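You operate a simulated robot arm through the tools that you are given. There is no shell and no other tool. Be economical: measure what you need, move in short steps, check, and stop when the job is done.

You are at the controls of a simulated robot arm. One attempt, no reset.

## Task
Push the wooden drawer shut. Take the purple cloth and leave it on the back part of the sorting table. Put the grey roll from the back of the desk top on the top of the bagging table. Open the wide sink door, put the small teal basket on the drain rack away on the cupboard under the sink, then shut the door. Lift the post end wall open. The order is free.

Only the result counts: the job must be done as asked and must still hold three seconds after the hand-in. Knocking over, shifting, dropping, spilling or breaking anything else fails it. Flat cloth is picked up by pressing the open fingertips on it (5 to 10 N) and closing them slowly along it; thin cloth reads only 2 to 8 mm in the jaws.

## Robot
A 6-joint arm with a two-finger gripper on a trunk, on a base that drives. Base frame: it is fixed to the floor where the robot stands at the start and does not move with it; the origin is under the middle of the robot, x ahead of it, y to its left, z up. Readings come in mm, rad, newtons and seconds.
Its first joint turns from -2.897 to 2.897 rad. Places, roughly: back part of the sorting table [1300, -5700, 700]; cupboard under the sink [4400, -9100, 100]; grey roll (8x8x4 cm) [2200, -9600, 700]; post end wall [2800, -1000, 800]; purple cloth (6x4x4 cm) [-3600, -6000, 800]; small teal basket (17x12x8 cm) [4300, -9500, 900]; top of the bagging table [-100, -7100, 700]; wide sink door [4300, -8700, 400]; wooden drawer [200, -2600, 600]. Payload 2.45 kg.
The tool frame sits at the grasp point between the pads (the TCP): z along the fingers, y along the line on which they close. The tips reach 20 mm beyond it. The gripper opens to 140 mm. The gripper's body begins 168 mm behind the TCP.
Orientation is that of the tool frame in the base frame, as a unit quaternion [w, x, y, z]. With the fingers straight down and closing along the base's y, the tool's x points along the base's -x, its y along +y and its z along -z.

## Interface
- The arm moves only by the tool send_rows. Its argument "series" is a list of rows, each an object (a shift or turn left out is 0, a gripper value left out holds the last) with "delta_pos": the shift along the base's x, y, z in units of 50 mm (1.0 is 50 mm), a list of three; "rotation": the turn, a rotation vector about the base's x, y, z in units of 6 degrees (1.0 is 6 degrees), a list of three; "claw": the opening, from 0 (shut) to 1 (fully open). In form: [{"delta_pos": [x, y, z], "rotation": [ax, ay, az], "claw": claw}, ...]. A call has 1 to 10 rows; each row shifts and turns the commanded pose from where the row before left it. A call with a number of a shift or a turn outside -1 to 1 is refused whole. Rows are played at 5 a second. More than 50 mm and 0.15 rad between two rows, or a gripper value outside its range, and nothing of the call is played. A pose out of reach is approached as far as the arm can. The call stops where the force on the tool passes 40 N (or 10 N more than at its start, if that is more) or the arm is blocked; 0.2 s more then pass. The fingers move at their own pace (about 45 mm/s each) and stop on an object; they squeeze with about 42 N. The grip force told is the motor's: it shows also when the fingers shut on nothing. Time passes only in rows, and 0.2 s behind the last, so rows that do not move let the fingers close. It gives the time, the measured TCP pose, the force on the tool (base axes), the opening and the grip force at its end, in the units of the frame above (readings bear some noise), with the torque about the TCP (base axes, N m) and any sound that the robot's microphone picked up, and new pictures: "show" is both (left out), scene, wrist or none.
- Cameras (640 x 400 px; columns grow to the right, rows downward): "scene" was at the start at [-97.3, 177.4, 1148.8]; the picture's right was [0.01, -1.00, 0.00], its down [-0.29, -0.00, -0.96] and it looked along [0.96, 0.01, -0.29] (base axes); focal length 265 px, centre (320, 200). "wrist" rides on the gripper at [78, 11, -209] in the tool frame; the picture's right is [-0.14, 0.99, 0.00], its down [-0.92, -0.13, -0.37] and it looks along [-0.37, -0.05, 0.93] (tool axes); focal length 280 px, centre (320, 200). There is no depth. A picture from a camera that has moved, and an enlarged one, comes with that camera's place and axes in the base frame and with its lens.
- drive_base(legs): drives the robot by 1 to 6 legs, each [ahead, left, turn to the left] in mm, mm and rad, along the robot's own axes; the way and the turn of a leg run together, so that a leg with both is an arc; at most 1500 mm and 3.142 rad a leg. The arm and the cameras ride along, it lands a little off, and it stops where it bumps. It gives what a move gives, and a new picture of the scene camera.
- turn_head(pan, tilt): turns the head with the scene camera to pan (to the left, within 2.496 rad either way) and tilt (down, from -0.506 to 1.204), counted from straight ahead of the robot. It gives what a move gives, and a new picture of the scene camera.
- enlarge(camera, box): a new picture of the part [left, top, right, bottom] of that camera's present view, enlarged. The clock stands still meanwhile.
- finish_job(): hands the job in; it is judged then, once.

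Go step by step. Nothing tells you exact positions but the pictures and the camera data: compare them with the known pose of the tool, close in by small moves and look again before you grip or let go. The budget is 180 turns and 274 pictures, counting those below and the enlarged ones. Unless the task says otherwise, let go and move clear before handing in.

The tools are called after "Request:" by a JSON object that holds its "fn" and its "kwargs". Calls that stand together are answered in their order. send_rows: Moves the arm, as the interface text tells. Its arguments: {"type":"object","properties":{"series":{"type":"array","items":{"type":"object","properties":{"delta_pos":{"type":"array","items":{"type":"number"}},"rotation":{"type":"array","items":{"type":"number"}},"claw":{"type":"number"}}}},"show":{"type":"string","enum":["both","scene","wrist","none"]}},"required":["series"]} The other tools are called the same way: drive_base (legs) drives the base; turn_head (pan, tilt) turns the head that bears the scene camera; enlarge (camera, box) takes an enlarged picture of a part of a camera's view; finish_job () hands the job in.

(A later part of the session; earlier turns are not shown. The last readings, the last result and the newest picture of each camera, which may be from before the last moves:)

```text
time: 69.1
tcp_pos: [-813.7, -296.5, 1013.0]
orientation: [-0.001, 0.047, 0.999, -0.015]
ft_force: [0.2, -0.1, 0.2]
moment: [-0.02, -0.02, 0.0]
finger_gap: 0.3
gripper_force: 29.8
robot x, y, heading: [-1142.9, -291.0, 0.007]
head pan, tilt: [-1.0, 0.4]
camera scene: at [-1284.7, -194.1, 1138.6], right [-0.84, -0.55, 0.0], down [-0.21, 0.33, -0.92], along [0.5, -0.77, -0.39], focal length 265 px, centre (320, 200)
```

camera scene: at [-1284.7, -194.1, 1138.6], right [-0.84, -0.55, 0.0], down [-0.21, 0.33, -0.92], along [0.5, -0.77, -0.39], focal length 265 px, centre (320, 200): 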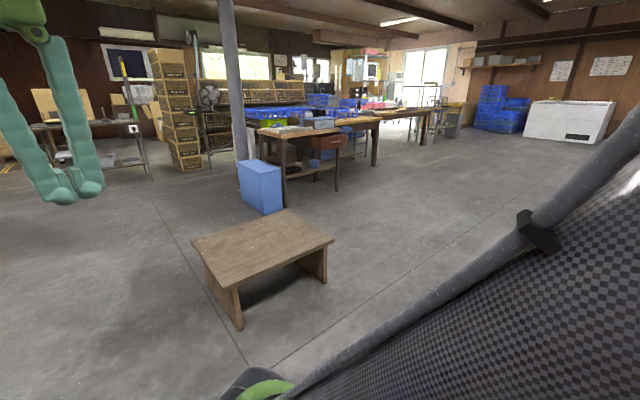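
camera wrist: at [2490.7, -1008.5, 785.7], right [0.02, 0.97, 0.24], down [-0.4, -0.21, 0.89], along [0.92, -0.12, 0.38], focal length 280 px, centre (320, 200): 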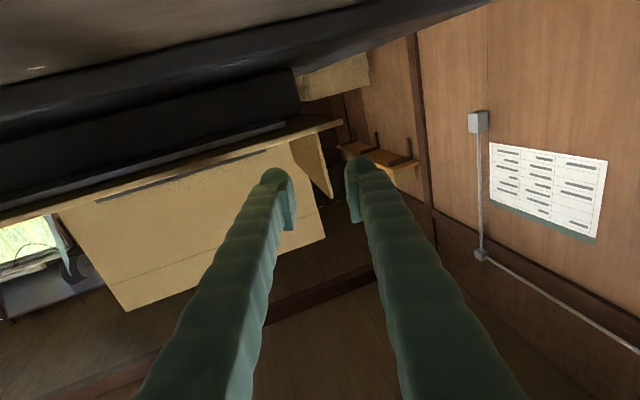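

Drawer front near [190, -2630, 600], table skewed by about -17°. I drive round the bench to face it.

Request:
{"fn": "drive_base", "kwargs": {"legs": [[0, -1500, 0], [0, -550, 0], [350, 0, -0.29]]}}

Request:
{"fn": "turn_head", "kwargs": {"pan": 0.0, "tilt": 0.45}}

```text
time: 81.2
tcp_pos: [-456.6, -2496.1, 1014.7]
orientation: [-0.002, 0.191, 0.981, -0.015]
ft_force: [-0.1, 0.5, 0.6]
moment: [-0.01, 0.03, 0.01]
finger_gap: 0.1
gripper_force: 29.8
robot x, y, heading: [-768.8, -2395.1, -0.287]
head pan, tilt: [-1.0, 0.4]
camera scene: at [-879.2, -2264.6, 1138.6], right [-0.96, -0.28, 0.0], down [-0.11, 0.37, -0.92], along [0.26, -0.88, -0.39], focal length 265 px, centre (320, 200)
```

scene: 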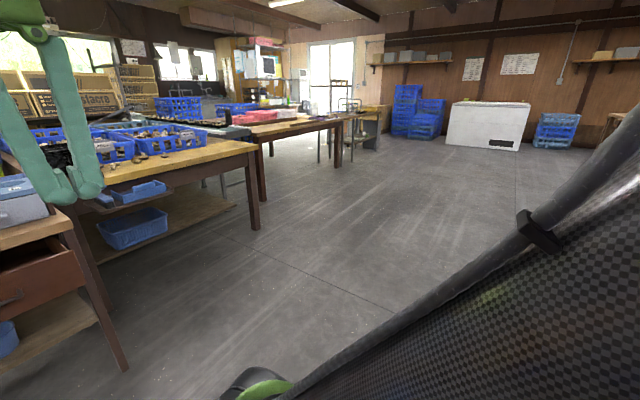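

```text
time: 82.5
tcp_pos: [-457.3, -2497.1, 1013.1]
orientation: [-0.002, 0.191, 0.981, -0.015]
ft_force: [0.4, -0.1, 1.0]
moment: [-0.04, 0.03, -0.01]
finger_gap: 0.0
gripper_force: 28.9
robot x, y, heading: [-771.2, -2396.1, -0.28]
head pan, tilt: [0.0, 0.45]
camera scene: at [-817.3, -2201.5, 1133.9], right [-0.28, -0.96, 0.0], down [-0.42, 0.12, -0.9], along [0.86, -0.25, -0.44], focal length 265 px, centre (320, 200)
```

scene: 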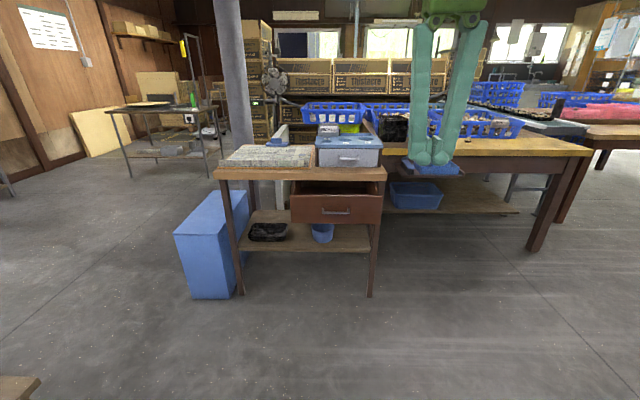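

Request:
{"fn": "send_rows", "kwargs": {"series": [{"delta_pos": [0.38, -0.11, -0.6], "rotation": [-0.29, -0.957, 0]}, {"delta_pos": [0.38, -0.11, -0.6], "rotation": [-0.29, -0.957, 0]}, {"delta_pos": [0.38, -0.11, -0.6], "rotation": [-0.29, -0.957, 0]}, {"delta_pos": [0.38, -0.11, -0.6], "rotation": [-0.29, -0.957, 0]}, {"delta_pos": [0.38, -0.11, -0.6], "rotation": [-0.29, -0.957, 0]}, {"delta_pos": [0.38, -0.11, -0.6], "rotation": [-0.29, -0.957, 0]}, {"delta_pos": [0.38, -0.11, -0.6], "rotation": [-0.29, -0.957, 0]}, {"delta_pos": [0.38, -0.11, -0.6], "rotation": [-0.29, -0.957, 0]}, {"delta_pos": [0.38, -0.11, -0.6], "rotation": [-0.29, -0.957, 0]}, {"delta_pos": [0.38, -0.11, -0.6], "rotation": [-0.29, -0.957, 0]}], "show": "none"}}

Request:
{"fn": "send_rows", "kwargs": {"series": [{"delta_pos": [0, 0, -0.6], "rotation": [-0.29, -0.957, 0]}, {"delta_pos": [0, 0, -0.6], "rotation": [-0.29, -0.957, 0]}], "show": "both"}}

```text
time: 84.7
tcp_pos: [-264.8, -2551.1, 715.7]
orientation: [0.495, 0.174, 0.849, -0.064]
ft_force: [-0.2, 0.0, 0.5]
moment: [-0.03, -0.04, 0.02]
finger_gap: 0.3
gripper_force: 29.5
robot x, y, heading: [-770.6, -2397.6, -0.283]
head pan, tilt: [0.0, 0.45]
```

```text
time: 85.3
tcp_pos: [-258.6, -2551.7, 706.2]
orientation: [0.581, 0.164, 0.794, -0.073]
ft_force: [-1.1, -0.3, -0.7]
moment: [0.0, 0.01, 0.02]
finger_gap: 0.2
gripper_force: 29.8
out of reach, approached as far as the arm can: row 2
robot x, y, heading: [-772.2, -2398.6, -0.28]
head pan, tilt: [0.0, 0.45]
camera scene: at [-817.0, -2201.5, 1133.9], right [-0.28, -0.96, 0.0], down [-0.42, 0.12, -0.9], along [0.86, -0.25, -0.44], focal length 265 px, centre (320, 200)
camera wrist: at [-464.7, -2464.5, 697.7], right [0.38, 0.9, 0.2], down [-0.13, -0.17, 0.98], along [0.92, -0.4, 0.05], focal length 280 px, centre (320, 200)
```

scene: 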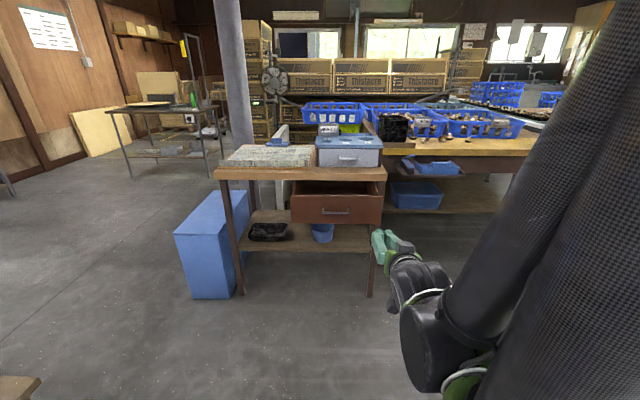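
wrist: 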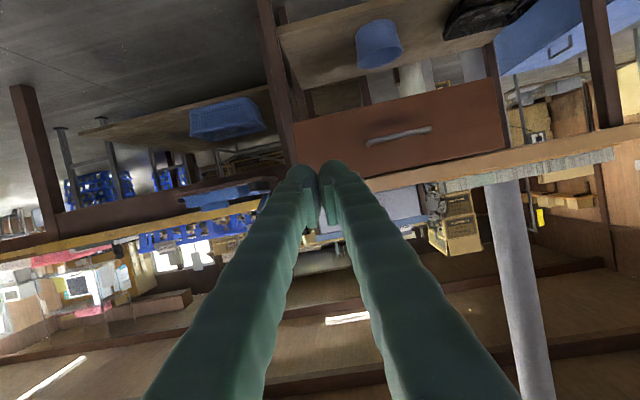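

Request:
{"fn": "drive_base", "kwargs": {"legs": [[150, 60, -0.02]]}}

Request:
{"fn": "send_rows", "kwargs": {"series": [{"delta_pos": [0.1, 0.5, -0.15]}, {"delta_pos": [0.1, 0.3, -0.15]}], "show": "both"}}

```text
time: 86.7
tcp_pos: [-102.4, -2548.0, 706.4]
orientation: [0.579, 0.173, 0.793, -0.078]
ft_force: [0.3, -0.3, -0.7]
moment: [0.0, -0.02, 0.02]
finger_gap: 0.1
gripper_force: 29.5
robot x, y, heading: [-608.3, -2385.6, -0.3]
head pan, tilt: [0.0, 0.45]
camera scene: at [-652.4, -2187.1, 1133.9], right [-0.3, -0.95, 0.0], down [-0.42, 0.13, -0.9], along [0.86, -0.27, -0.44], focal length 265 px, centre (320, 200)
```

scene: 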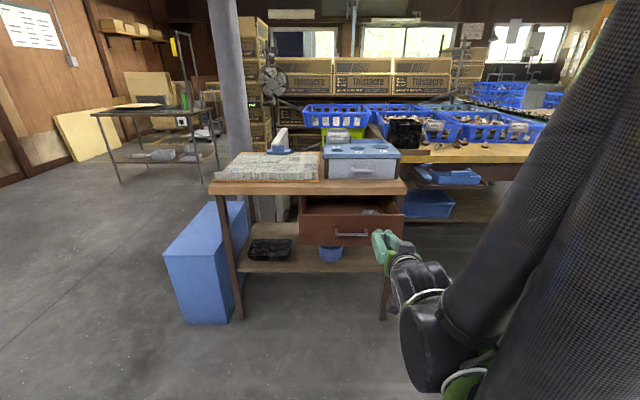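

```text
time: 87.3
tcp_pos: [-92.0, -2508.7, 704.8]
orientation: [0.578, 0.174, 0.793, -0.079]
ft_force: [0.3, 0.0, 0.0]
moment: [0.01, 0.0, 0.04]
finger_gap: 0.0
gripper_force: 29.1
out of reach, approached as far as the arm can: row 1, 2
robot x, y, heading: [-612.5, -2385.7, -0.302]
head pan, tilt: [0.0, 0.45]
camera scene: at [-652.4, -2187.1, 1133.9], right [-0.3, -0.95, 0.0], down [-0.42, 0.13, -0.9], along [0.86, -0.27, -0.44], focal length 265 px, centre (320, 200)
camera wrist: at [-295.2, -2416.3, 696.6], right [0.4, 0.89, 0.21], down [-0.13, -0.17, 0.98], along [0.91, -0.42, 0.04], focal length 280 px, centre (320, 200)
```

scene: 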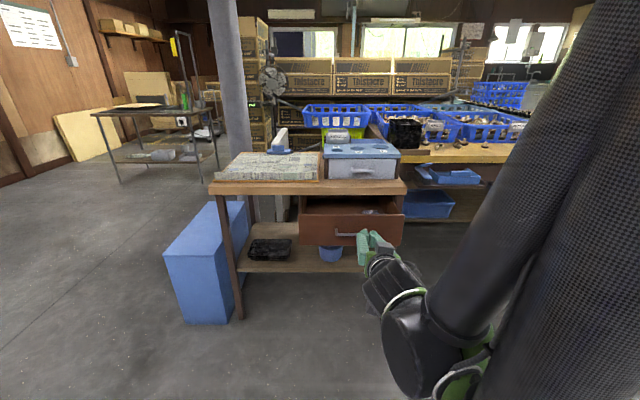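
wrist: 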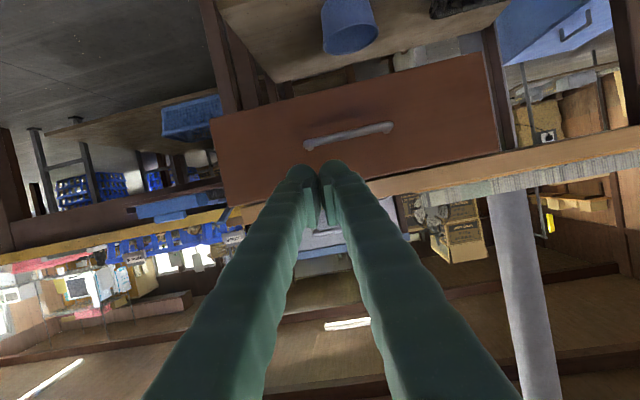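

Request:
{"fn": "send_rows", "kwargs": {"series": [{"delta_pos": [0.2, -0.05, 0], "rotation": [0.29, 0.957, 0]}, {"delta_pos": [0.2, -0.05, -0.2], "rotation": [0.29, 0.957, 0]}, {"delta_pos": [0.3, 0.0, -0.2]}, {"delta_pos": [0.5, 0.0, 0]}, {"delta_pos": [0.5, 0.0, 0]}], "show": "both"}}

```text
time: 88.5
tcp_pos: [-7.3, -2513.1, 684.3]
orientation: [0.492, 0.182, 0.848, -0.072]
ft_force: [-0.2, 0.6, 0.1]
moment: [-0.01, -0.05, 0.0]
finger_gap: 0.0
gripper_force: 29.4
robot x, y, heading: [-611.8, -2382.0, -0.304]
head pan, tilt: [0.0, 0.45]
camera scene: at [-652.4, -2187.1, 1133.9], right [-0.3, -0.95, 0.0], down [-0.42, 0.13, -0.9], along [0.86, -0.27, -0.44], focal length 265 px, centre (320, 200)
camera wrist: at [-207.3, -2422.8, 722.4], right [0.44, 0.88, 0.18], down [0.07, -0.23, 0.97], along [0.9, -0.41, -0.16], focal length 280 px, centre (320, 200)
```

scene: 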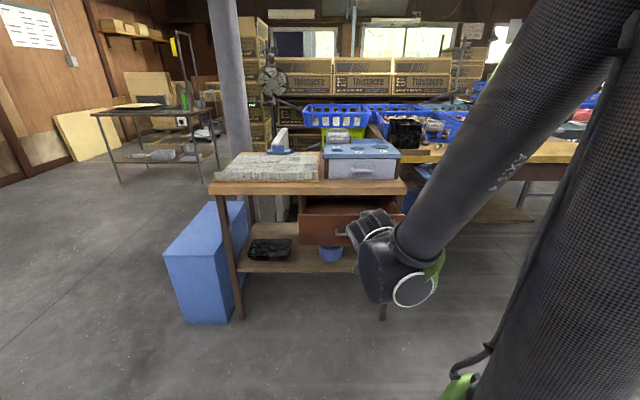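
wrist: 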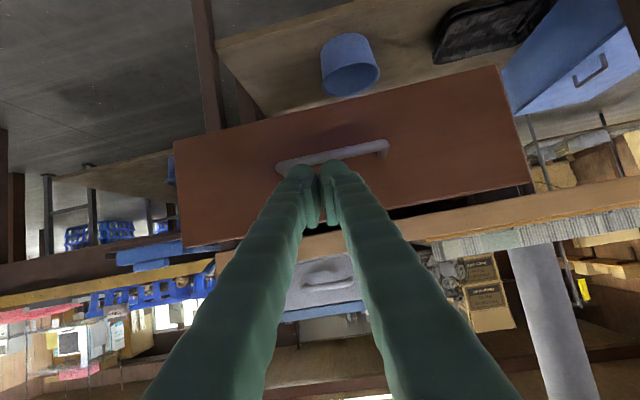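

Request:
{"fn": "send_rows", "kwargs": {"series": [{"delta_pos": [0.48, -0.15, -0.04]}, {"delta_pos": [0.48, -0.15, -0.04]}, {"delta_pos": [0.48, -0.15, 0]}, {"delta_pos": [0.48, -0.15, 0]}, {"delta_pos": [0.48, -0.15, 0]}], "show": "both"}}

```text
time: 89.7
tcp_pos: [112.7, -2554.1, 679.6]
orientation: [0.492, 0.181, 0.848, -0.07]
ft_force: [-0.3, -0.5, -0.5]
moment: [0.02, -0.07, -0.01]
finger_gap: 0.0
gripper_force: 29.4
robot x, y, heading: [-610.6, -2383.8, -0.303]
head pan, tilt: [0.0, 0.45]
camera scene: at [-652.4, -2187.1, 1133.9], right [-0.3, -0.95, 0.0], down [-0.42, 0.13, -0.9], along [0.86, -0.27, -0.44], focal length 265 px, centre (320, 200)
camera wrist: at [-87.7, -2462.0, 717.2], right [0.44, 0.88, 0.18], down [0.07, -0.23, 0.97], along [0.9, -0.41, -0.16], focal length 280 px, centre (320, 200)
```

scene: 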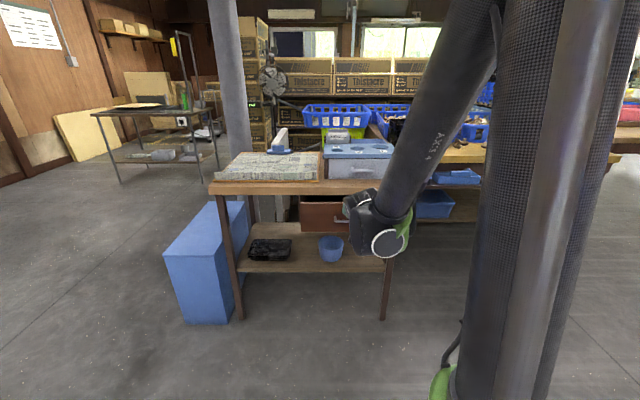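
wrist: 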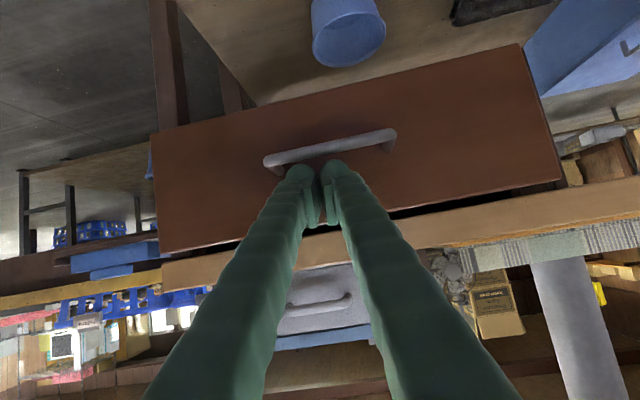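

Request:
{"fn": "send_rows", "kwargs": {"series": [{"delta_pos": [0.38, -0.12, 0]}, {"delta_pos": [0.38, -0.12, 0]}, {"delta_pos": [0.38, -0.12, 0]}, {"delta_pos": [0.38, -0.12, 0]}], "show": "both"}}

```text
time: 90.7
tcp_pos: [187.4, -2575.5, 679.1]
orientation: [0.493, 0.182, 0.848, -0.071]
ft_force: [-0.2, 0.6, 0.5]
moment: [0.04, -0.03, -0.01]
finger_gap: 0.1
gripper_force: 29.2
robot x, y, heading: [-613.5, -2381.1, -0.303]
head pan, tilt: [0.0, 0.45]
camera scene: at [-652.3, -2187.1, 1133.9], right [-0.3, -0.95, 0.0], down [-0.42, 0.13, -0.9], along [0.86, -0.27, -0.44], focal length 265 px, centre (320, 200)
camera wrist: at [-12.1, -2485.0, 717.8], right [0.44, 0.88, 0.18], down [0.07, -0.23, 0.97], along [0.9, -0.41, -0.16], focal length 280 px, centre (320, 200)
```

scene: 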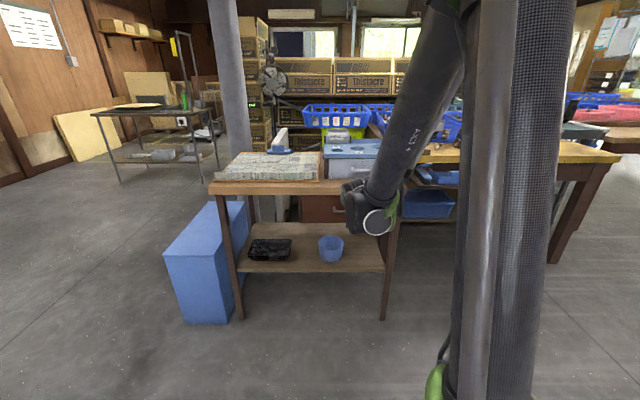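
wrist: 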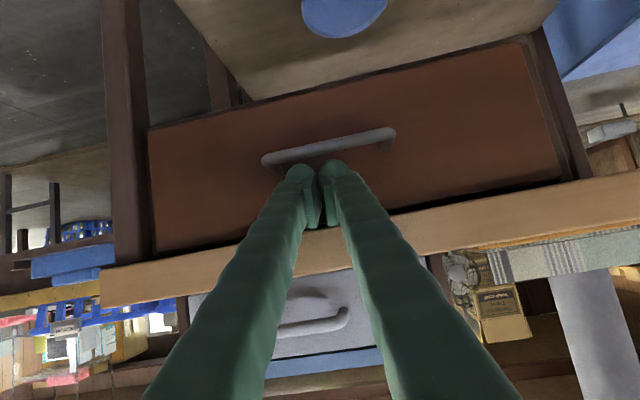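

Request:
{"fn": "send_rows", "kwargs": {"series": [{"delta_pos": [0.2, -0.06, 0]}, {"delta_pos": [0.2, -0.06, 0]}, {"delta_pos": [0.2, -0.06, 0]}], "show": "wrist"}}

```text
time: 91.1
tcp_pos: [190.4, -2577.1, 678.3]
orientation: [0.491, 0.182, 0.849, -0.07]
ft_force: [-15.2, 3.5, 5.4]
moment: [0.02, -0.27, 0.08]
finger_gap: 0.1
gripper_force: 29.8
robot x, y, heading: [-611.3, -2386.2, -0.31]
head pan, tilt: [0.0, 0.45]
stopped in row 1: the force on the tool passed its limit at 56 N (the readings are from after the stop); the commanded pose is now the measured one
camera wrist: at [-10.3, -2485.5, 717.4], right [0.44, 0.88, 0.18], down [0.07, -0.23, 0.97], along [0.9, -0.41, -0.16], focal length 280 px, centre (320, 200)
```

wrist: 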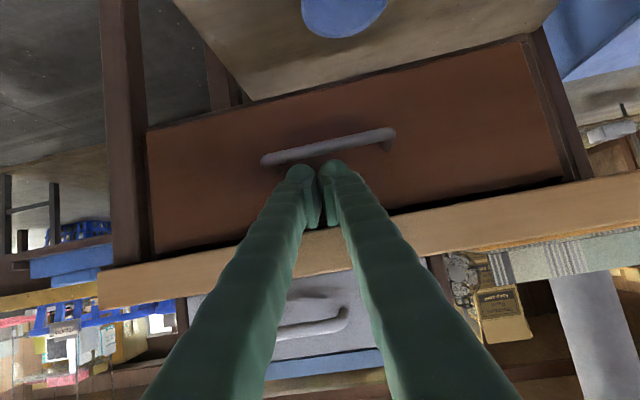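

Request:
{"fn": "send_rows", "kwargs": {"series": [{"delta_pos": [-0.9, 0.28, 0]}, {"delta_pos": [-0.9, 0.28, 0]}, {"delta_pos": [-0.9, 0.28, 0]}, {"delta_pos": [-0.6, -0.7, 0.3]}, {"delta_pos": [-0.2, -0.9, 0.3]}, {"delta_pos": [-0.2, -0.9, 0.3]}, {"delta_pos": [0, -0.9, 0.3]}], "show": "none"}}

Request:
{"fn": "enlarge", "kwargs": {"camera": "scene", "box": [200, 130, 440, 330]}}

```text
time: 92.7
tcp_pos: [6.8, -2705.6, 738.8]
orientation: [0.491, 0.181, 0.849, -0.071]
ft_force: [-0.1, 0.6, -0.4]
moment: [0.01, 0.02, -0.01]
finger_gap: 0.0
gripper_force: 29.2
robot x, y, heading: [-610.5, -2386.4, -0.304]
head pan, tilt: [0.0, 0.45]
```

```text
2.00 times, centred on (320, 230) of scene
camera zoom: at [-652.9, -2186.9, 1133.9], right [-0.3, -0.95, 0.0], down [-0.42, 0.13, -0.9], along [0.86, -0.27, -0.44], focal length 530 px, centre (320, 140)
```

zoom: 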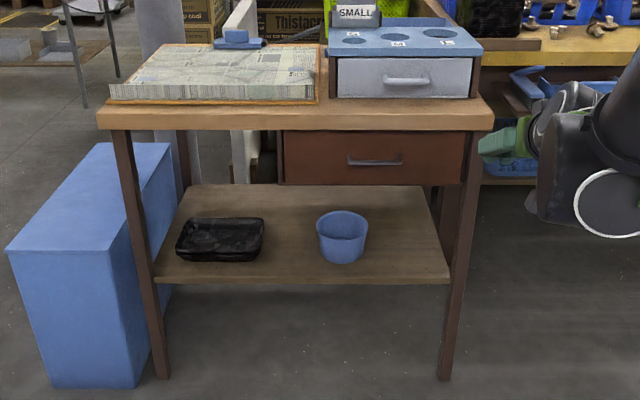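

Drawer is closed. Tucking the arm and driving toward the purple cloth.

Request:
{"fn": "send_rows", "kwargs": {"series": [{"delta_pos": [-0.6, 0.2, 0.4], "rotation": [0.29, 0.957, 0]}, {"delta_pos": [-0.6, 0.2, 0.4], "rotation": [0.29, 0.957, 0]}, {"delta_pos": [-0.6, 0.2, 0.4], "rotation": [0.29, 0.957, 0]}, {"delta_pos": [-0.6, 0.2, 0.4], "rotation": [0.29, 0.957, 0]}, {"delta_pos": [-0.6, 0.2, 0.4], "rotation": [0.29, 0.957, 0]}, {"delta_pos": [-0.6, 0.2, 0.4], "rotation": [0.29, 0.957, 0]}, {"delta_pos": [-0.6, 0.2, 0.4], "rotation": [0.29, 0.957, 0]}, {"delta_pos": [-0.6, 0.2, 0.4], "rotation": [0.29, 0.957, 0]}, {"delta_pos": [-0.6, 0.2, 0.4], "rotation": [0.29, 0.957, 0]}, {"delta_pos": [-0.6, 0.2, 0.4], "rotation": [0.29, 0.957, 0]}], "show": "none"}}

Request:
{"fn": "drive_base", "kwargs": {"legs": [[-800, 0, 0], [-200, -1300, 0], [0, -1000, 0]]}}

Request:
{"fn": "turn_head", "kwargs": {"pan": -1.9, "tilt": 0.3}}

```text
time: 95.1
tcp_pos: [-248.6, -2629.9, 959.6]
orientation: [-0.008, 0.189, 0.982, -0.025]
ft_force: [1.0, 0.7, -0.6]
moment: [-0.04, 0.0, 0.0]
finger_gap: 0.0
gripper_force: 28.7
robot x, y, heading: [-610.6, -2383.7, -0.302]
head pan, tilt: [0.0, 0.45]
stopped in row 10: the arm was blocked; the commanded pose is now the measured one
```

```text
time: 110.3
tcp_pos: [-1895.7, -4523.0, 958.7]
orientation: [-0.008, 0.194, 0.981, -0.025]
ft_force: [0.0, 0.0, 0.0]
moment: [0.01, -0.01, -0.01]
finger_gap: 0.0
gripper_force: 28.8
robot x, y, heading: [-2253.1, -4278.9, -0.313]
head pan, tilt: [0.0, 0.45]
camera scene: at [-2293.9, -4070.5, 1135.1], right [-0.23, -0.97, 0.0], down [-0.41, 0.1, -0.91], along [0.88, -0.21, -0.42], focal length 265 px, centre (320, 200)
```

scene: 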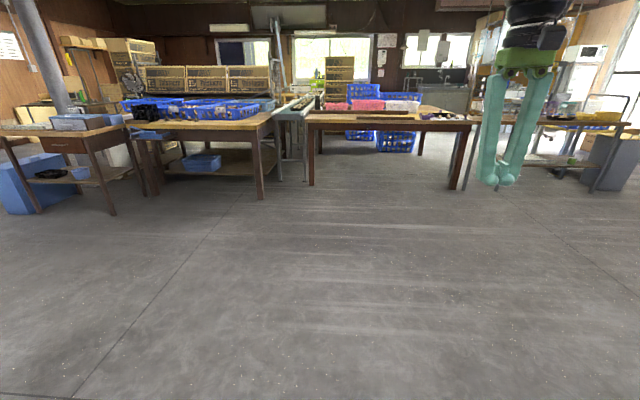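

```text
time: 112.2
tcp_pos: [-1894.8, -4523.4, 959.5]
orientation: [-0.008, 0.193, 0.981, -0.024]
ft_force: [-0.2, -1.0, 1.1]
moment: [0.01, 0.01, -0.01]
finger_gap: 0.2
gripper_force: 28.8
robot x, y, heading: [-2251.6, -4271.3, -0.309]
head pan, tilt: [-1.901, 0.3]
camera scene: at [-2293.0, -4069.7, 1140.1], right [-0.22, -0.97, 0.0], down [-0.36, 0.08, -0.93], along [0.9, -0.21, -0.37], focal length 265 px, centre (320, 200)
```

scene: 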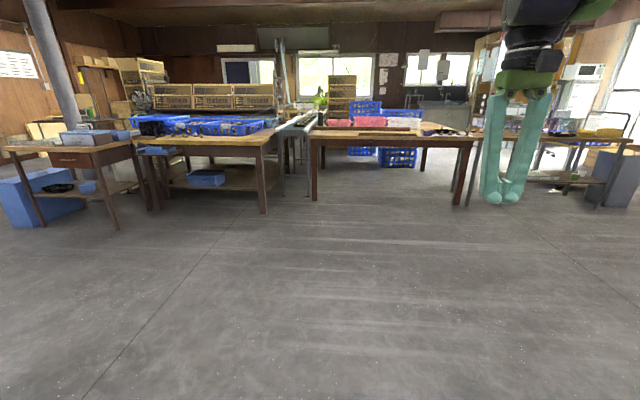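

The picture hasn't turned though the head reads -1.9; I try the head again.

Request:
{"fn": "turn_head", "kwargs": {"pan": -1.2, "tilt": 0.3}}

```text
time: 113.3
tcp_pos: [-1895.2, -4523.4, 959.5]
orientation: [-0.008, 0.193, 0.981, -0.025]
ft_force: [-0.5, 0.8, 0.8]
moment: [0.02, -0.01, -0.03]
finger_gap: 0.0
gripper_force: 29.5
robot x, y, heading: [-2254.6, -4275.4, -0.305]
head pan, tilt: [-1.201, 0.3]
camera scene: at [-2292.8, -4069.5, 1141.8], right [-0.22, -0.98, 0.0], down [-0.35, 0.08, -0.93], along [0.91, -0.21, -0.36], focal length 265 px, centre (320, 200)
```

scene: 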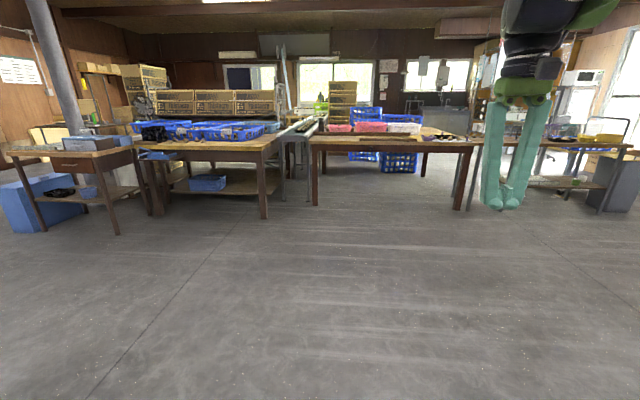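

The head seems to be jammed against the arm; I move the arm ahead to free it.

Request:
{"fn": "send_rows", "kwargs": {"series": [{"delta_pos": [0.8, -0.25, 0]}, {"delta_pos": [0.8, -0.25, 0]}, {"delta_pos": [0.8, -0.25, 0]}, {"delta_pos": [0.3, 0.9, 0]}, {"delta_pos": [0.3, 0.9, 0]}, {"delta_pos": [0.3, 0.9, 0]}], "show": "none"}}

Request:
{"fn": "turn_head", "kwargs": {"pan": -1.9, "tilt": 0.3}}

```text
time: 114.7
tcp_pos: [-1734.2, -4425.5, 962.3]
orientation: [-0.007, 0.193, 0.981, -0.026]
ft_force: [0.3, -0.1, 1.1]
moment: [-0.01, -0.01, 0.01]
finger_gap: 0.0
gripper_force: 29.5
robot x, y, heading: [-2254.2, -4274.0, -0.313]
head pan, tilt: [-1.201, 0.3]
```

```text
time: 115.7
tcp_pos: [-1735.8, -4425.7, 962.2]
orientation: [-0.008, 0.194, 0.981, -0.027]
ft_force: [0.1, -1.3, 0.7]
moment: [0.02, 0.02, -0.01]
finger_gap: 0.0
gripper_force: 29.3
robot x, y, heading: [-2254.9, -4273.4, -0.312]
head pan, tilt: [-1.901, 0.3]
camera scene: at [-2439.0, -4124.0, 1147.9], right [-0.8, 0.6, 0.0], down [0.18, 0.24, -0.96], along [-0.57, -0.77, -0.3], focal length 265 px, centre (320, 200)
```

scene: 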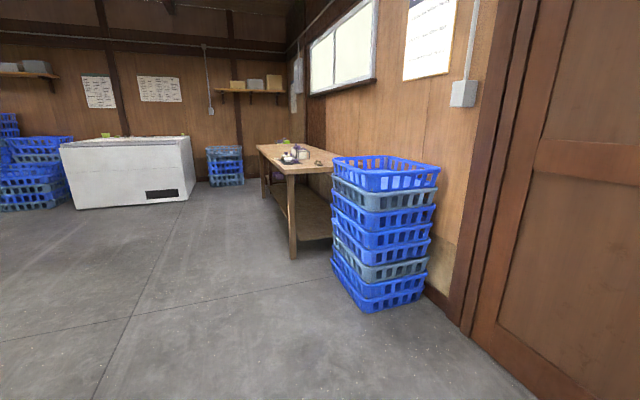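

Request:
{"fn": "enlarge", "kwargs": {"camera": "scene", "box": [240, 120, 360, 195]}}

```text
5.33 times, centred on (300, 158) of scene
camera zoom: at [-2439.0, -4124.0, 1147.9], right [-0.8, 0.6, 0.0], down [0.18, 0.24, -0.96], along [-0.57, -0.77, -0.3], focal length 1414 px, centre (427, 427)
```

zoom: 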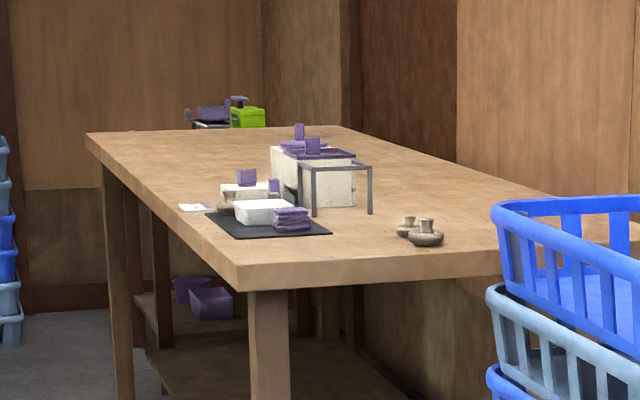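

Purple folded cloth is on the black mat near [-3600, -6047, 796]; the room is skewed about -17.5°. I drive to the east side of that table and face it.

Request:
{"fn": "drive_base", "kwargs": {"legs": [[0, -500, 0], [0, 0, 3.14], [97, 1470, 0]]}}

Request:
{"fn": "turn_head", "kwargs": {"pan": 0.0, "tilt": 0.5}}

```text
time: 133.0
tcp_pos: [-3505.5, -5957.2, 962.4]
orientation: [-0.025, 0.978, -0.209, 0.008]
ft_force: [-0.5, 0.2, -0.5]
moment: [-0.01, 0.03, 0.01]
finger_gap: 0.1
gripper_force: 30.0
robot x, y, heading: [-2994.0, -6123.2, 2.797]
head pan, tilt: [-1.901, 0.3]
camera scene: at [-2813.0, -6278.8, 1147.9], right [0.78, -0.62, 0.0], down [-0.18, -0.23, -0.96], along [0.59, 0.75, -0.3], focal length 265 px, centre (320, 200)
```

scene: 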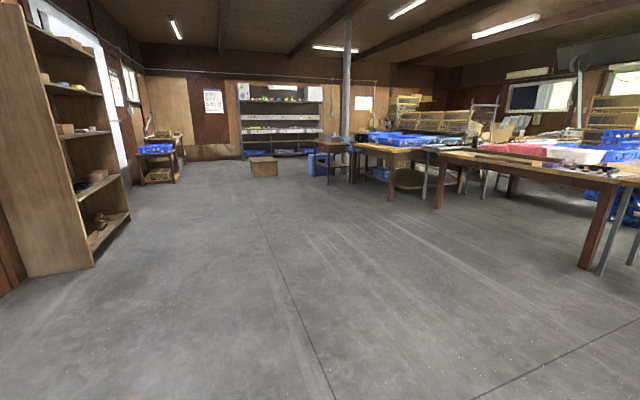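

```text
time: 134.8
tcp_pos: [-3506.1, -5957.8, 961.4]
orientation: [-0.024, 0.978, -0.209, 0.008]
ft_force: [0.6, 0.0, 0.3]
moment: [-0.02, -0.01, 0.02]
finger_gap: 0.0
gripper_force: 29.7
robot x, y, heading: [-2987.3, -6123.8, 2.797]
head pan, tilt: [0.0, 0.499]
camera scene: at [-2956.8, -6321.4, 1129.4], right [0.34, 0.94, 0.0], down [0.45, -0.16, -0.88], along [-0.83, 0.29, -0.48], focal length 265 px, centre (320, 200)
```

scene: 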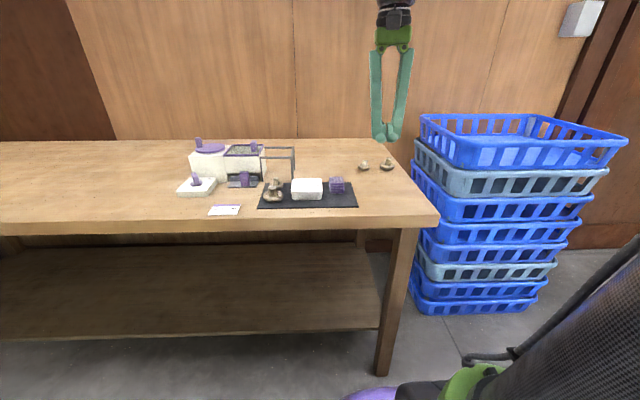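

Request:
{"fn": "enlarge", "kwargs": {"camera": "scene", "box": [250, 150, 370, 225]}}

Request:
{"fn": "send_rows", "kwargs": {"series": [{"delta_pos": [0.3, -0.5, 0], "claw": 0.7}, {"delta_pos": [0.2, -0.5, 0]}, {"delta_pos": [0, 0, 0]}], "show": "wrist"}}

```text
5.33 times, centred on (310, 188) of scene
camera zoom: at [-2956.8, -6321.4, 1129.4], right [0.34, 0.94, 0.0], down [0.45, -0.16, -0.88], along [-0.83, 0.29, -0.48], focal length 1414 px, centre (373, 267)
```

zoom: 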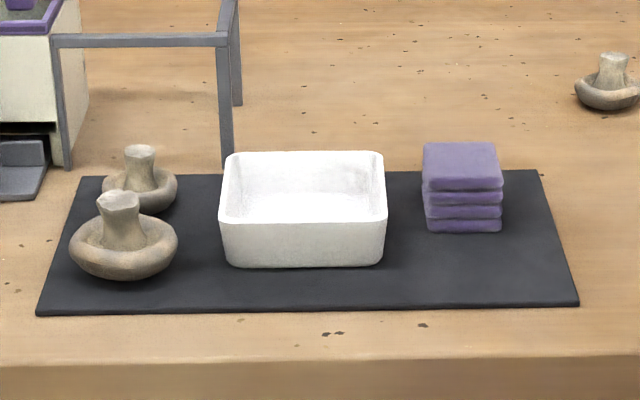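

```text
time: 135.7
tcp_pos: [-3479.6, -6007.3, 961.2]
orientation: [-0.025, 0.978, -0.209, 0.008]
ft_force: [0.6, 0.5, 1.0]
moment: [0.03, 0.0, -0.01]
finger_gap: 70.0
gripper_force: 0.1
robot x, y, heading: [-2990.3, -6125.1, 2.8]
head pan, tilt: [0.0, 0.499]
camera wrist: at [-3418.6, -6058.5, 1168.5], right [-0.53, -0.85, -0.05], down [-0.8, 0.48, 0.37], along [-0.29, 0.24, -0.93], focal length 280 px, centre (320, 200)
```

wrist: 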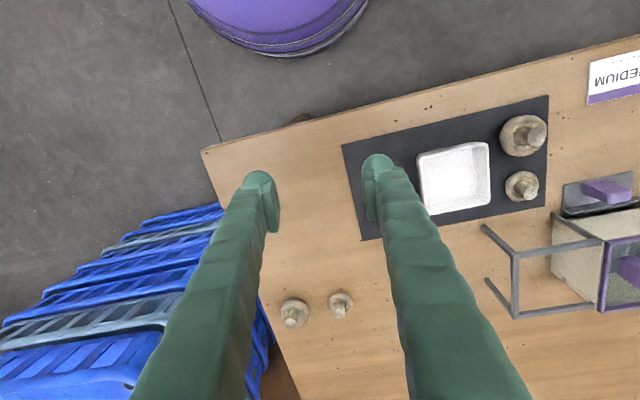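

Request:
{"fn": "send_rows", "kwargs": {"series": [{"delta_pos": [-0.25, -0.07, 0], "rotation": [-0.44, -0.315, 0], "claw": 0.7}, {"delta_pos": [-0.25, -0.07, 0], "rotation": [0, 0, -1]}, {"delta_pos": [-0.25, -0.07, 0], "rotation": [0, 0, -1]}, {"delta_pos": [-0.25, -0.07, 0], "rotation": [0, 0, -1]}, {"delta_pos": [-0.25, -0.07, 0], "rotation": [0, 0, -1]}, {"delta_pos": [-0.25, -0.07, 0], "rotation": [0, 0, -1]}, {"delta_pos": [-0.25, -0.07, 0], "rotation": [0, 0, -1]}, {"delta_pos": [-0.25, -0.07, 0], "rotation": [0, 0, -1]}, {"delta_pos": [-0.25, -0.07, 0], "rotation": [0, 0, -1]}, {"delta_pos": [-0.25, -0.07, 0], "rotation": [0, 0, -1]}], "show": "none"}}

Request:
{"fn": "send_rows", "kwargs": {"series": [{"rotation": [0, 0, -1]}, {"rotation": [0, 0, -1]}, {"rotation": [0, 0, -1]}, {"rotation": [0, 0, -1]}, {"rotation": [0, 0, -0.9]}], "show": "both"}}

```text
time: 137.8
tcp_pos: [-3604.0, -6043.8, 961.9]
orientation: [0.007, 0.776, -0.63, 0.029]
ft_force: [0.3, -0.3, -0.6]
moment: [0.0, 0.03, 0.01]
finger_gap: 97.9
gripper_force: 0.0
robot x, y, heading: [-2992.1, -6125.9, 2.798]
head pan, tilt: [0.0, 0.499]
```

```text
time: 139.1
tcp_pos: [-3604.8, -6042.8, 962.5]
orientation: [-0.015, -0.59, 0.807, -0.026]
ft_force: [0.0, -0.5, -0.2]
moment: [0.01, 0.01, 0.01]
finger_gap: 97.9
gripper_force: 0.0
robot x, y, heading: [-2987.3, -6124.9, 2.801]
head pan, tilt: [0.0, 0.499]
camera scene: at [-2956.8, -6321.5, 1129.4], right [0.33, 0.94, 0.0], down [0.45, -0.16, -0.88], along [-0.83, 0.29, -0.48], focal length 265 px, centre (320, 200)
camera wrist: at [-3640.9, -6101.0, 1173.4], right [-0.9, 0.43, -0.03], down [0.4, 0.86, 0.32], along [0.16, 0.28, -0.95], focal length 280 px, centre (320, 200)
```

scene: 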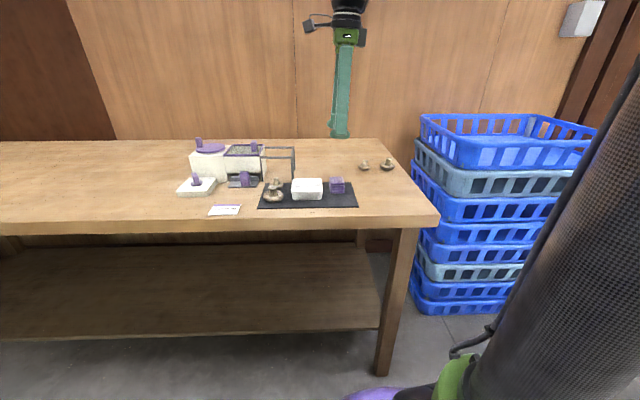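
wrist: 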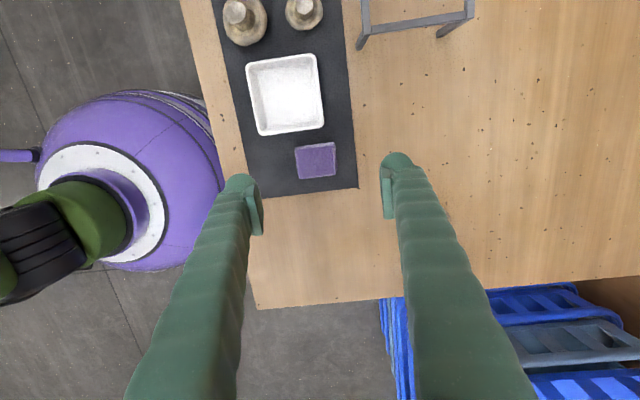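

Request:
{"fn": "send_rows", "kwargs": {"series": [{"delta_pos": [0.1, 0, -0.9], "rotation": [0.57, 0.06, 0]}, {"delta_pos": [0, 0, -0.9]}, {"delta_pos": [0, 0, -0.7]}], "show": "both"}}

Request:
{"fn": "enlarge", "kwargs": {"camera": "wrist", "box": [220, 100, 420, 225]}}

Request:
{"fn": "enlarge", "kwargs": {"camera": "scene", "box": [270, 130, 390, 205]}}

```text
time: 139.8
tcp_pos: [-3599.1, -6041.9, 837.9]
orientation: [0.001, -0.592, 0.806, 0.001]
ft_force: [0.2, 0.6, -0.5]
moment: [-0.02, 0.02, -0.02]
finger_gap: 98.0
gripper_force: 0.1
robot x, y, heading: [-2991.1, -6124.3, 2.796]
head pan, tilt: [0.0, 0.499]
camera scene: at [-2956.8, -6321.5, 1129.4], right [0.33, 0.94, 0.0], down [0.45, -0.16, -0.88], along [-0.83, 0.29, -0.48], focal length 265 px, centre (320, 200)
camera wrist: at [-3633.8, -6113.2, 1045.0], right [-0.9, 0.43, 0.0], down [0.4, 0.84, 0.37], along [0.16, 0.33, -0.93], focal length 280 px, centre (320, 200)
```

scene: 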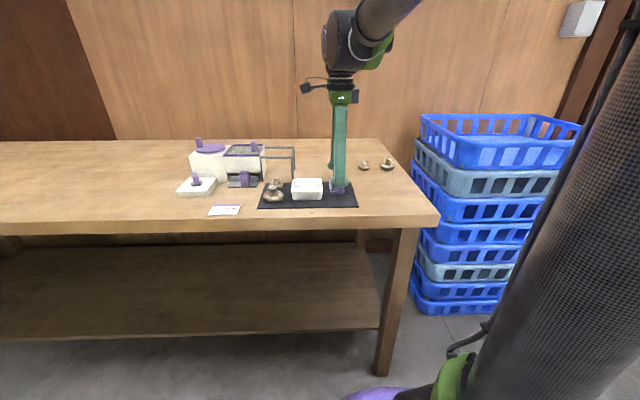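
wrist: 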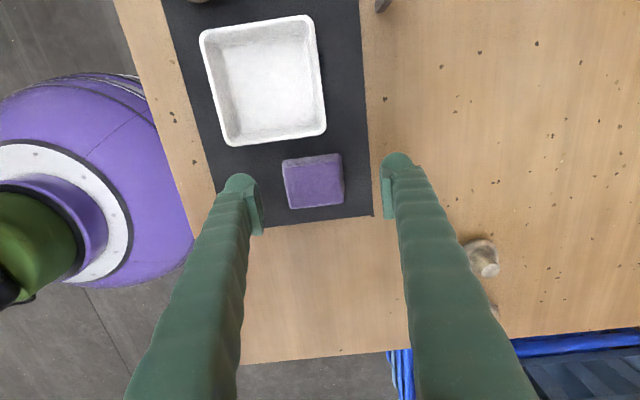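

```text
3.20 times, centred on (320, 162) of wrist
camera zoom: at [-3633.8, -6113.2, 1045.0], right [-0.9, 0.43, 0.0], down [0.4, 0.84, 0.37], along [0.16, 0.33, -0.93], focal length 897 px, centre (320, 320)
```

zoom: 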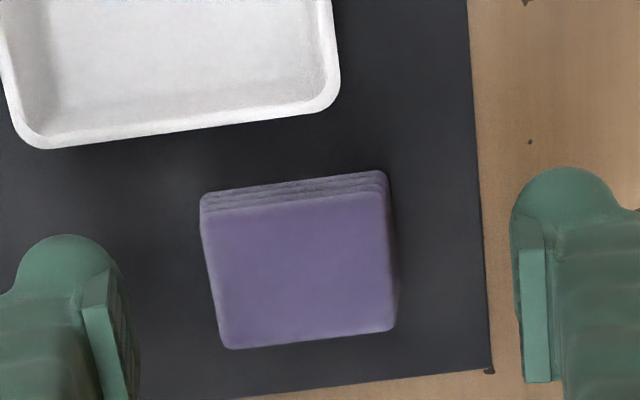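

```text
5.33 times, centred on (330, 168) of scene
camera zoom: at [-2956.8, -6321.5, 1129.4], right [0.33, 0.94, 0.0], down [0.45, -0.16, -0.88], along [-0.83, 0.29, -0.48], focal length 1414 px, centre (267, 373)
```

zoom: 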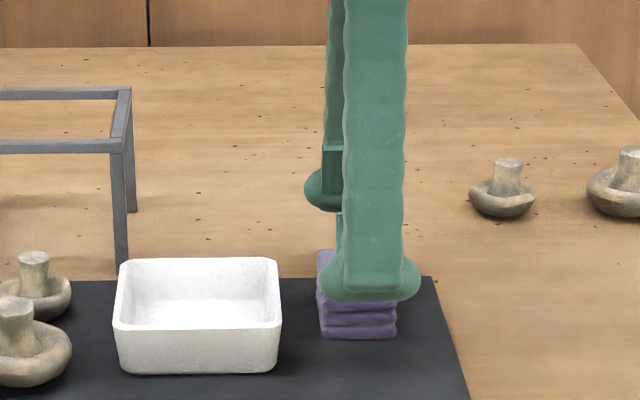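

Request:
{"fn": "send_rows", "kwargs": {"series": [{"delta_pos": [0.06, -0.12, -0.3]}, {"delta_pos": [0, 0, -0.2]}], "show": "none"}}

Request:
{"fn": "enlarge", "kwargs": {"camera": "wrist", "box": [220, 100, 420, 225]}}

Request:
{"fn": "enlarge", "kwargs": {"camera": "scene", "box": [270, 130, 390, 205]}}

```text
time: 140.4
tcp_pos: [-3596.6, -6048.7, 811.9]
orientation: [-0.001, -0.591, 0.806, 0.0]
ft_force: [0.8, -0.1, 0.5]
moment: [0.0, -0.02, 0.0]
finger_gap: 97.7
gripper_force: 0.1
robot x, y, heading: [-2988.1, -6126.0, 2.801]
head pan, tilt: [0.0, 0.499]
```

```text
3.20 times, centred on (320, 162) of wrist
camera zoom: at [-3631.1, -6119.4, 1019.7], right [-0.9, 0.43, 0.0], down [0.4, 0.84, 0.37], along [0.16, 0.33, -0.93], focal length 897 px, centre (320, 320)
```

zoom: 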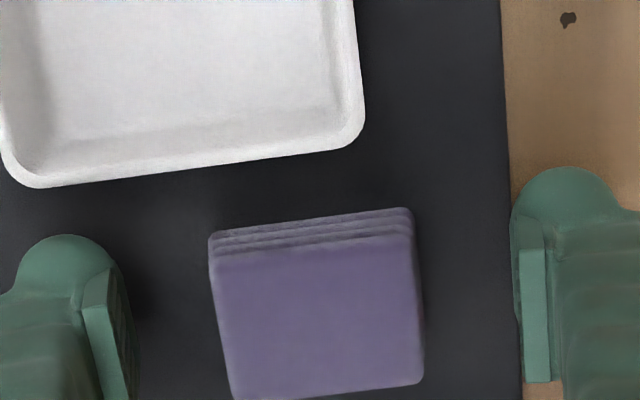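

```text
5.33 times, centred on (330, 168) of scene
camera zoom: at [-2956.8, -6321.5, 1129.4], right [0.33, 0.94, 0.0], down [0.45, -0.16, -0.88], along [-0.83, 0.29, -0.48], focal length 1414 px, centre (267, 373)
```

zoom: 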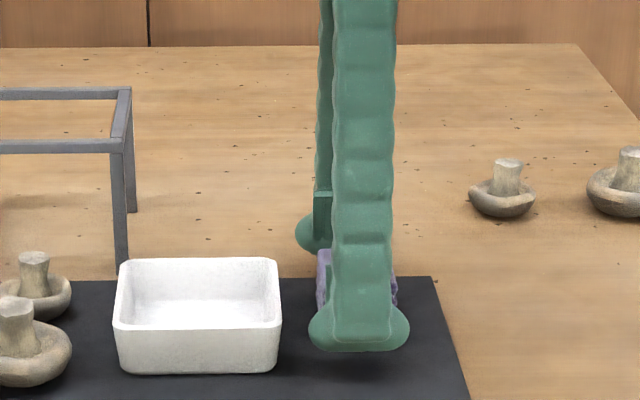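

Request:
{"fn": "send_rows", "kwargs": {"series": [{"delta_pos": [0, 0.02, -0.1]}, {"delta_pos": [0, 0, -0.06]}], "show": "none"}}

Request:
{"fn": "enlarge", "kwargs": {"camera": "scene", "box": [300, 150, 380, 200]}}

```text
time: 141.1
tcp_pos: [-3596.9, -6045.7, 803.8]
orientation: [0.0, -0.592, 0.806, -0.001]
ft_force: [0.3, -0.2, 0.1]
moment: [0.04, 0.0, 0.02]
finger_gap: 97.9
gripper_force: 0.1
robot x, y, heading: [-2991.4, -6121.9, 2.798]
head pan, tilt: [0.0, 0.499]
```

```text
8.00 times, centred on (340, 175) of scene
camera zoom: at [-2956.8, -6321.5, 1129.4], right [0.33, 0.94, 0.0], down [0.45, -0.16, -0.88], along [-0.83, 0.29, -0.48], focal length 2121 px, centre (160, 400)
```

zoom: 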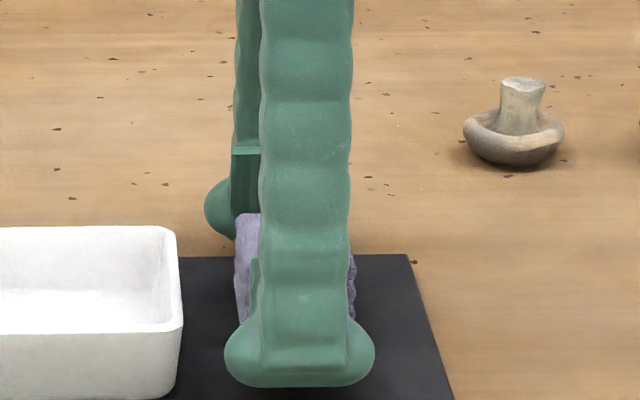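

Request:
{"fn": "send_rows", "kwargs": {"series": [{"claw": 0.3}, {"claw": 0.0}, {}, {}], "show": "wrist"}}

```text
time: 142.1
tcp_pos: [-3597.3, -6048.1, 803.5]
orientation: [0.0, -0.592, 0.806, 0.0]
ft_force: [0.4, 0.1, -0.3]
moment: [0.0, 0.03, 0.01]
finger_gap: 54.8
gripper_force: 34.1
robot x, y, heading: [-2992.0, -6126.3, 2.802]
head pan, tilt: [0.0, 0.499]
camera wrist: at [-3631.3, -6118.6, 1012.0], right [-0.9, 0.43, 0.0], down [0.4, 0.84, 0.37], along [0.16, 0.33, -0.93], focal length 280 px, centre (320, 200)
```

wrist: 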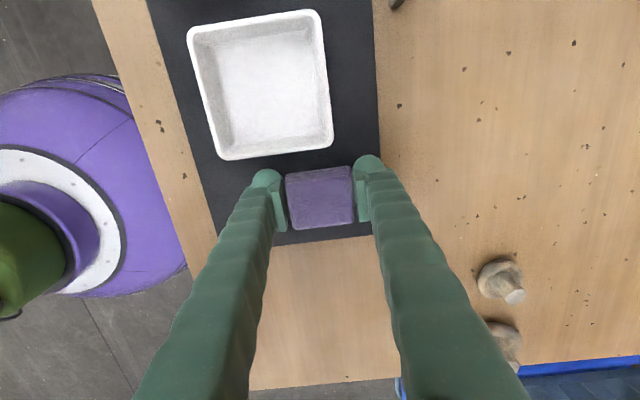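

Gripped at 55 mm. Lifting straight up and checking the hold.

Request:
{"fn": "send_rows", "kwargs": {"series": [{"delta_pos": [0, 0, 0.4]}, {"delta_pos": [0, 0, 0.8]}, {"delta_pos": [0, 0, 0.9]}, {"delta_pos": [0, 0, 0.9]}], "show": "both"}}

```text
time: 143.1
tcp_pos: [-3597.7, -6046.4, 953.0]
orientation: [0.0, -0.592, 0.806, -0.001]
ft_force: [-0.6, -0.5, -0.6]
moment: [0.04, 0.02, -0.01]
finger_gap: 54.5
gripper_force: 41.9
robot x, y, heading: [-2991.8, -6125.8, 2.795]
head pan, tilt: [0.0, 0.499]
camera scene: at [-2956.8, -6321.5, 1129.4], right [0.33, 0.94, 0.0], down [0.45, -0.16, -0.88], along [-0.83, 0.29, -0.48], focal length 265 px, centre (320, 200)
camera wrist: at [-3631.6, -6118.1, 1161.2], right [-0.9, 0.43, 0.0], down [0.4, 0.84, 0.37], along [0.16, 0.33, -0.93], focal length 280 px, centre (320, 200)
```

scene: 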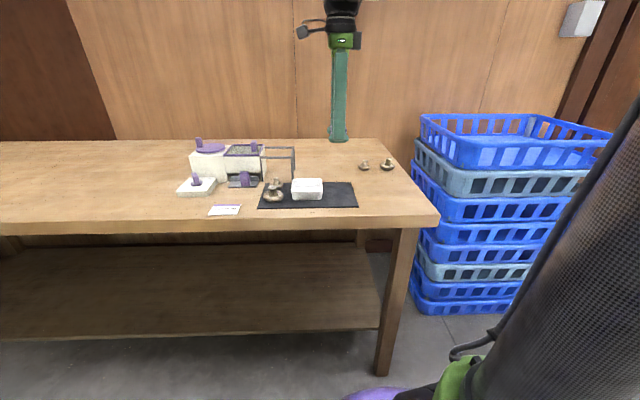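
wrist: 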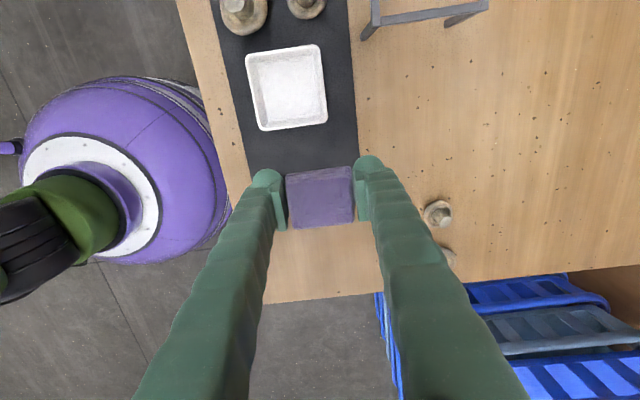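

Cloth held firmly. Now I drive to the sorting table (east).

Request:
{"fn": "drive_base", "kwargs": {"legs": [[-350, 0, 0], [0, 0, -3.1], [900, 750, 0], [850, 700, 0]]}}

Request:
{"fn": "turn_head", "kwargs": {"pan": 0.1, "tilt": 0.35}}

```text
time: 163.3
tcp_pos: [50.3, -5487.3, 952.6]
orientation: [-0.001, 0.801, 0.598, -0.001]
ft_force: [0.9, -0.5, 0.0]
moment: [0.03, 0.02, -0.02]
finger_gap: 54.3
gripper_force: 42.4
robot x, y, heading: [-555.9, -5415.5, -0.326]
head pan, tilt: [0.0, 0.499]
camera scene: at [-596.0, -5220.4, 1129.4], right [-0.32, -0.95, 0.0], down [-0.45, 0.15, -0.88], along [0.83, -0.28, -0.48], focal length 265 px, centre (320, 200)
```

scene: 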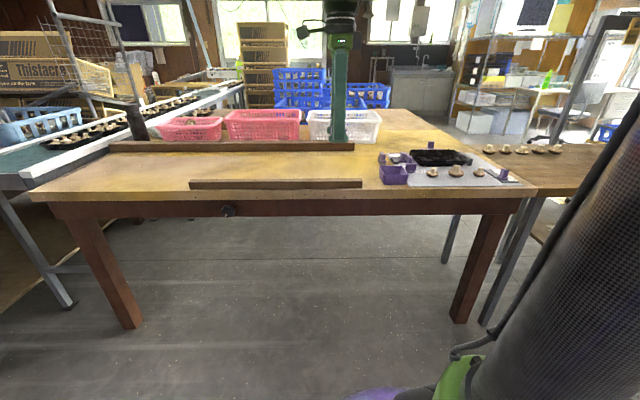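

```text
time: 164.1
tcp_pos: [50.2, -5488.2, 952.6]
orientation: [0.0, 0.801, 0.599, -0.001]
ft_force: [-0.2, 0.1, -0.3]
moment: [0.03, -0.02, -0.01]
finger_gap: 54.6
gripper_force: 42.0
robot x, y, heading: [-557.7, -5420.8, -0.328]
head pan, tilt: [0.099, 0.351]
camera scene: at [-591.4, -5212.2, 1143.1], right [-0.22, -0.97, 0.0], down [-0.34, 0.08, -0.94], along [0.91, -0.21, -0.34], focal length 265 px, centre (320, 200)
```

scene: 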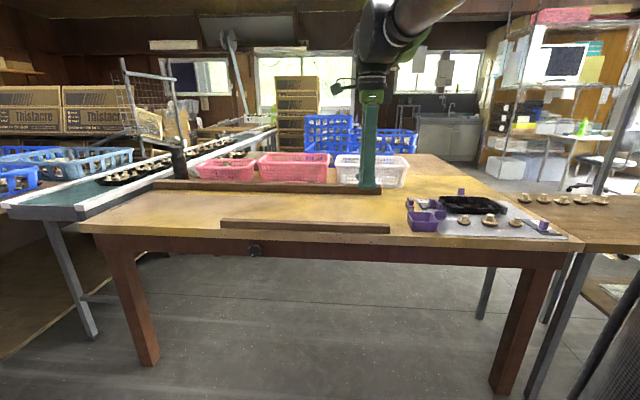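

Request:
{"fn": "turn_head", "kwargs": {"pan": -0.9, "tilt": 0.3}}

Request:
{"fn": "enlarge", "kwargs": {"camera": "scene", "box": [0, 60, 320, 260]}}

```text
time: 165.3
tcp_pos: [50.1, -5486.7, 952.9]
orientation: [0.0, 0.801, 0.598, -0.001]
ft_force: [-0.9, 0.4, -0.3]
moment: [-0.01, 0.0, -0.03]
finger_gap: 54.2
gripper_force: 42.5
robot x, y, heading: [-555.5, -5418.9, -0.33]
head pan, tilt: [-0.901, 0.3]
camera scene: at [-650.6, -5279.1, 1147.8], right [-0.94, -0.34, 0.0], down [-0.1, 0.28, -0.96], along [0.32, -0.9, -0.3], focal length 265 px, centre (320, 200)
```

scene: 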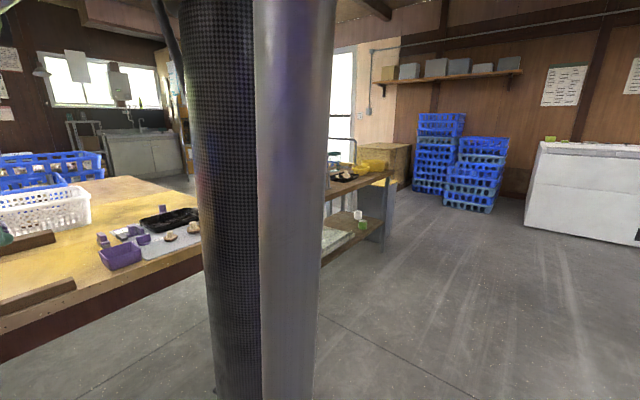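

```text
2.00 times, centred on (160, 160) of scene
camera zoom: at [-650.6, -5279.1, 1147.8], right [-0.94, -0.34, 0.0], down [-0.1, 0.28, -0.96], along [0.32, -0.9, -0.3], focal length 530 px, centre (640, 280)
```

zoom: 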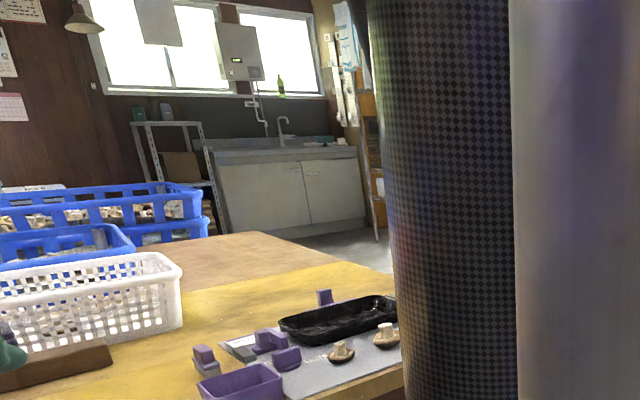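

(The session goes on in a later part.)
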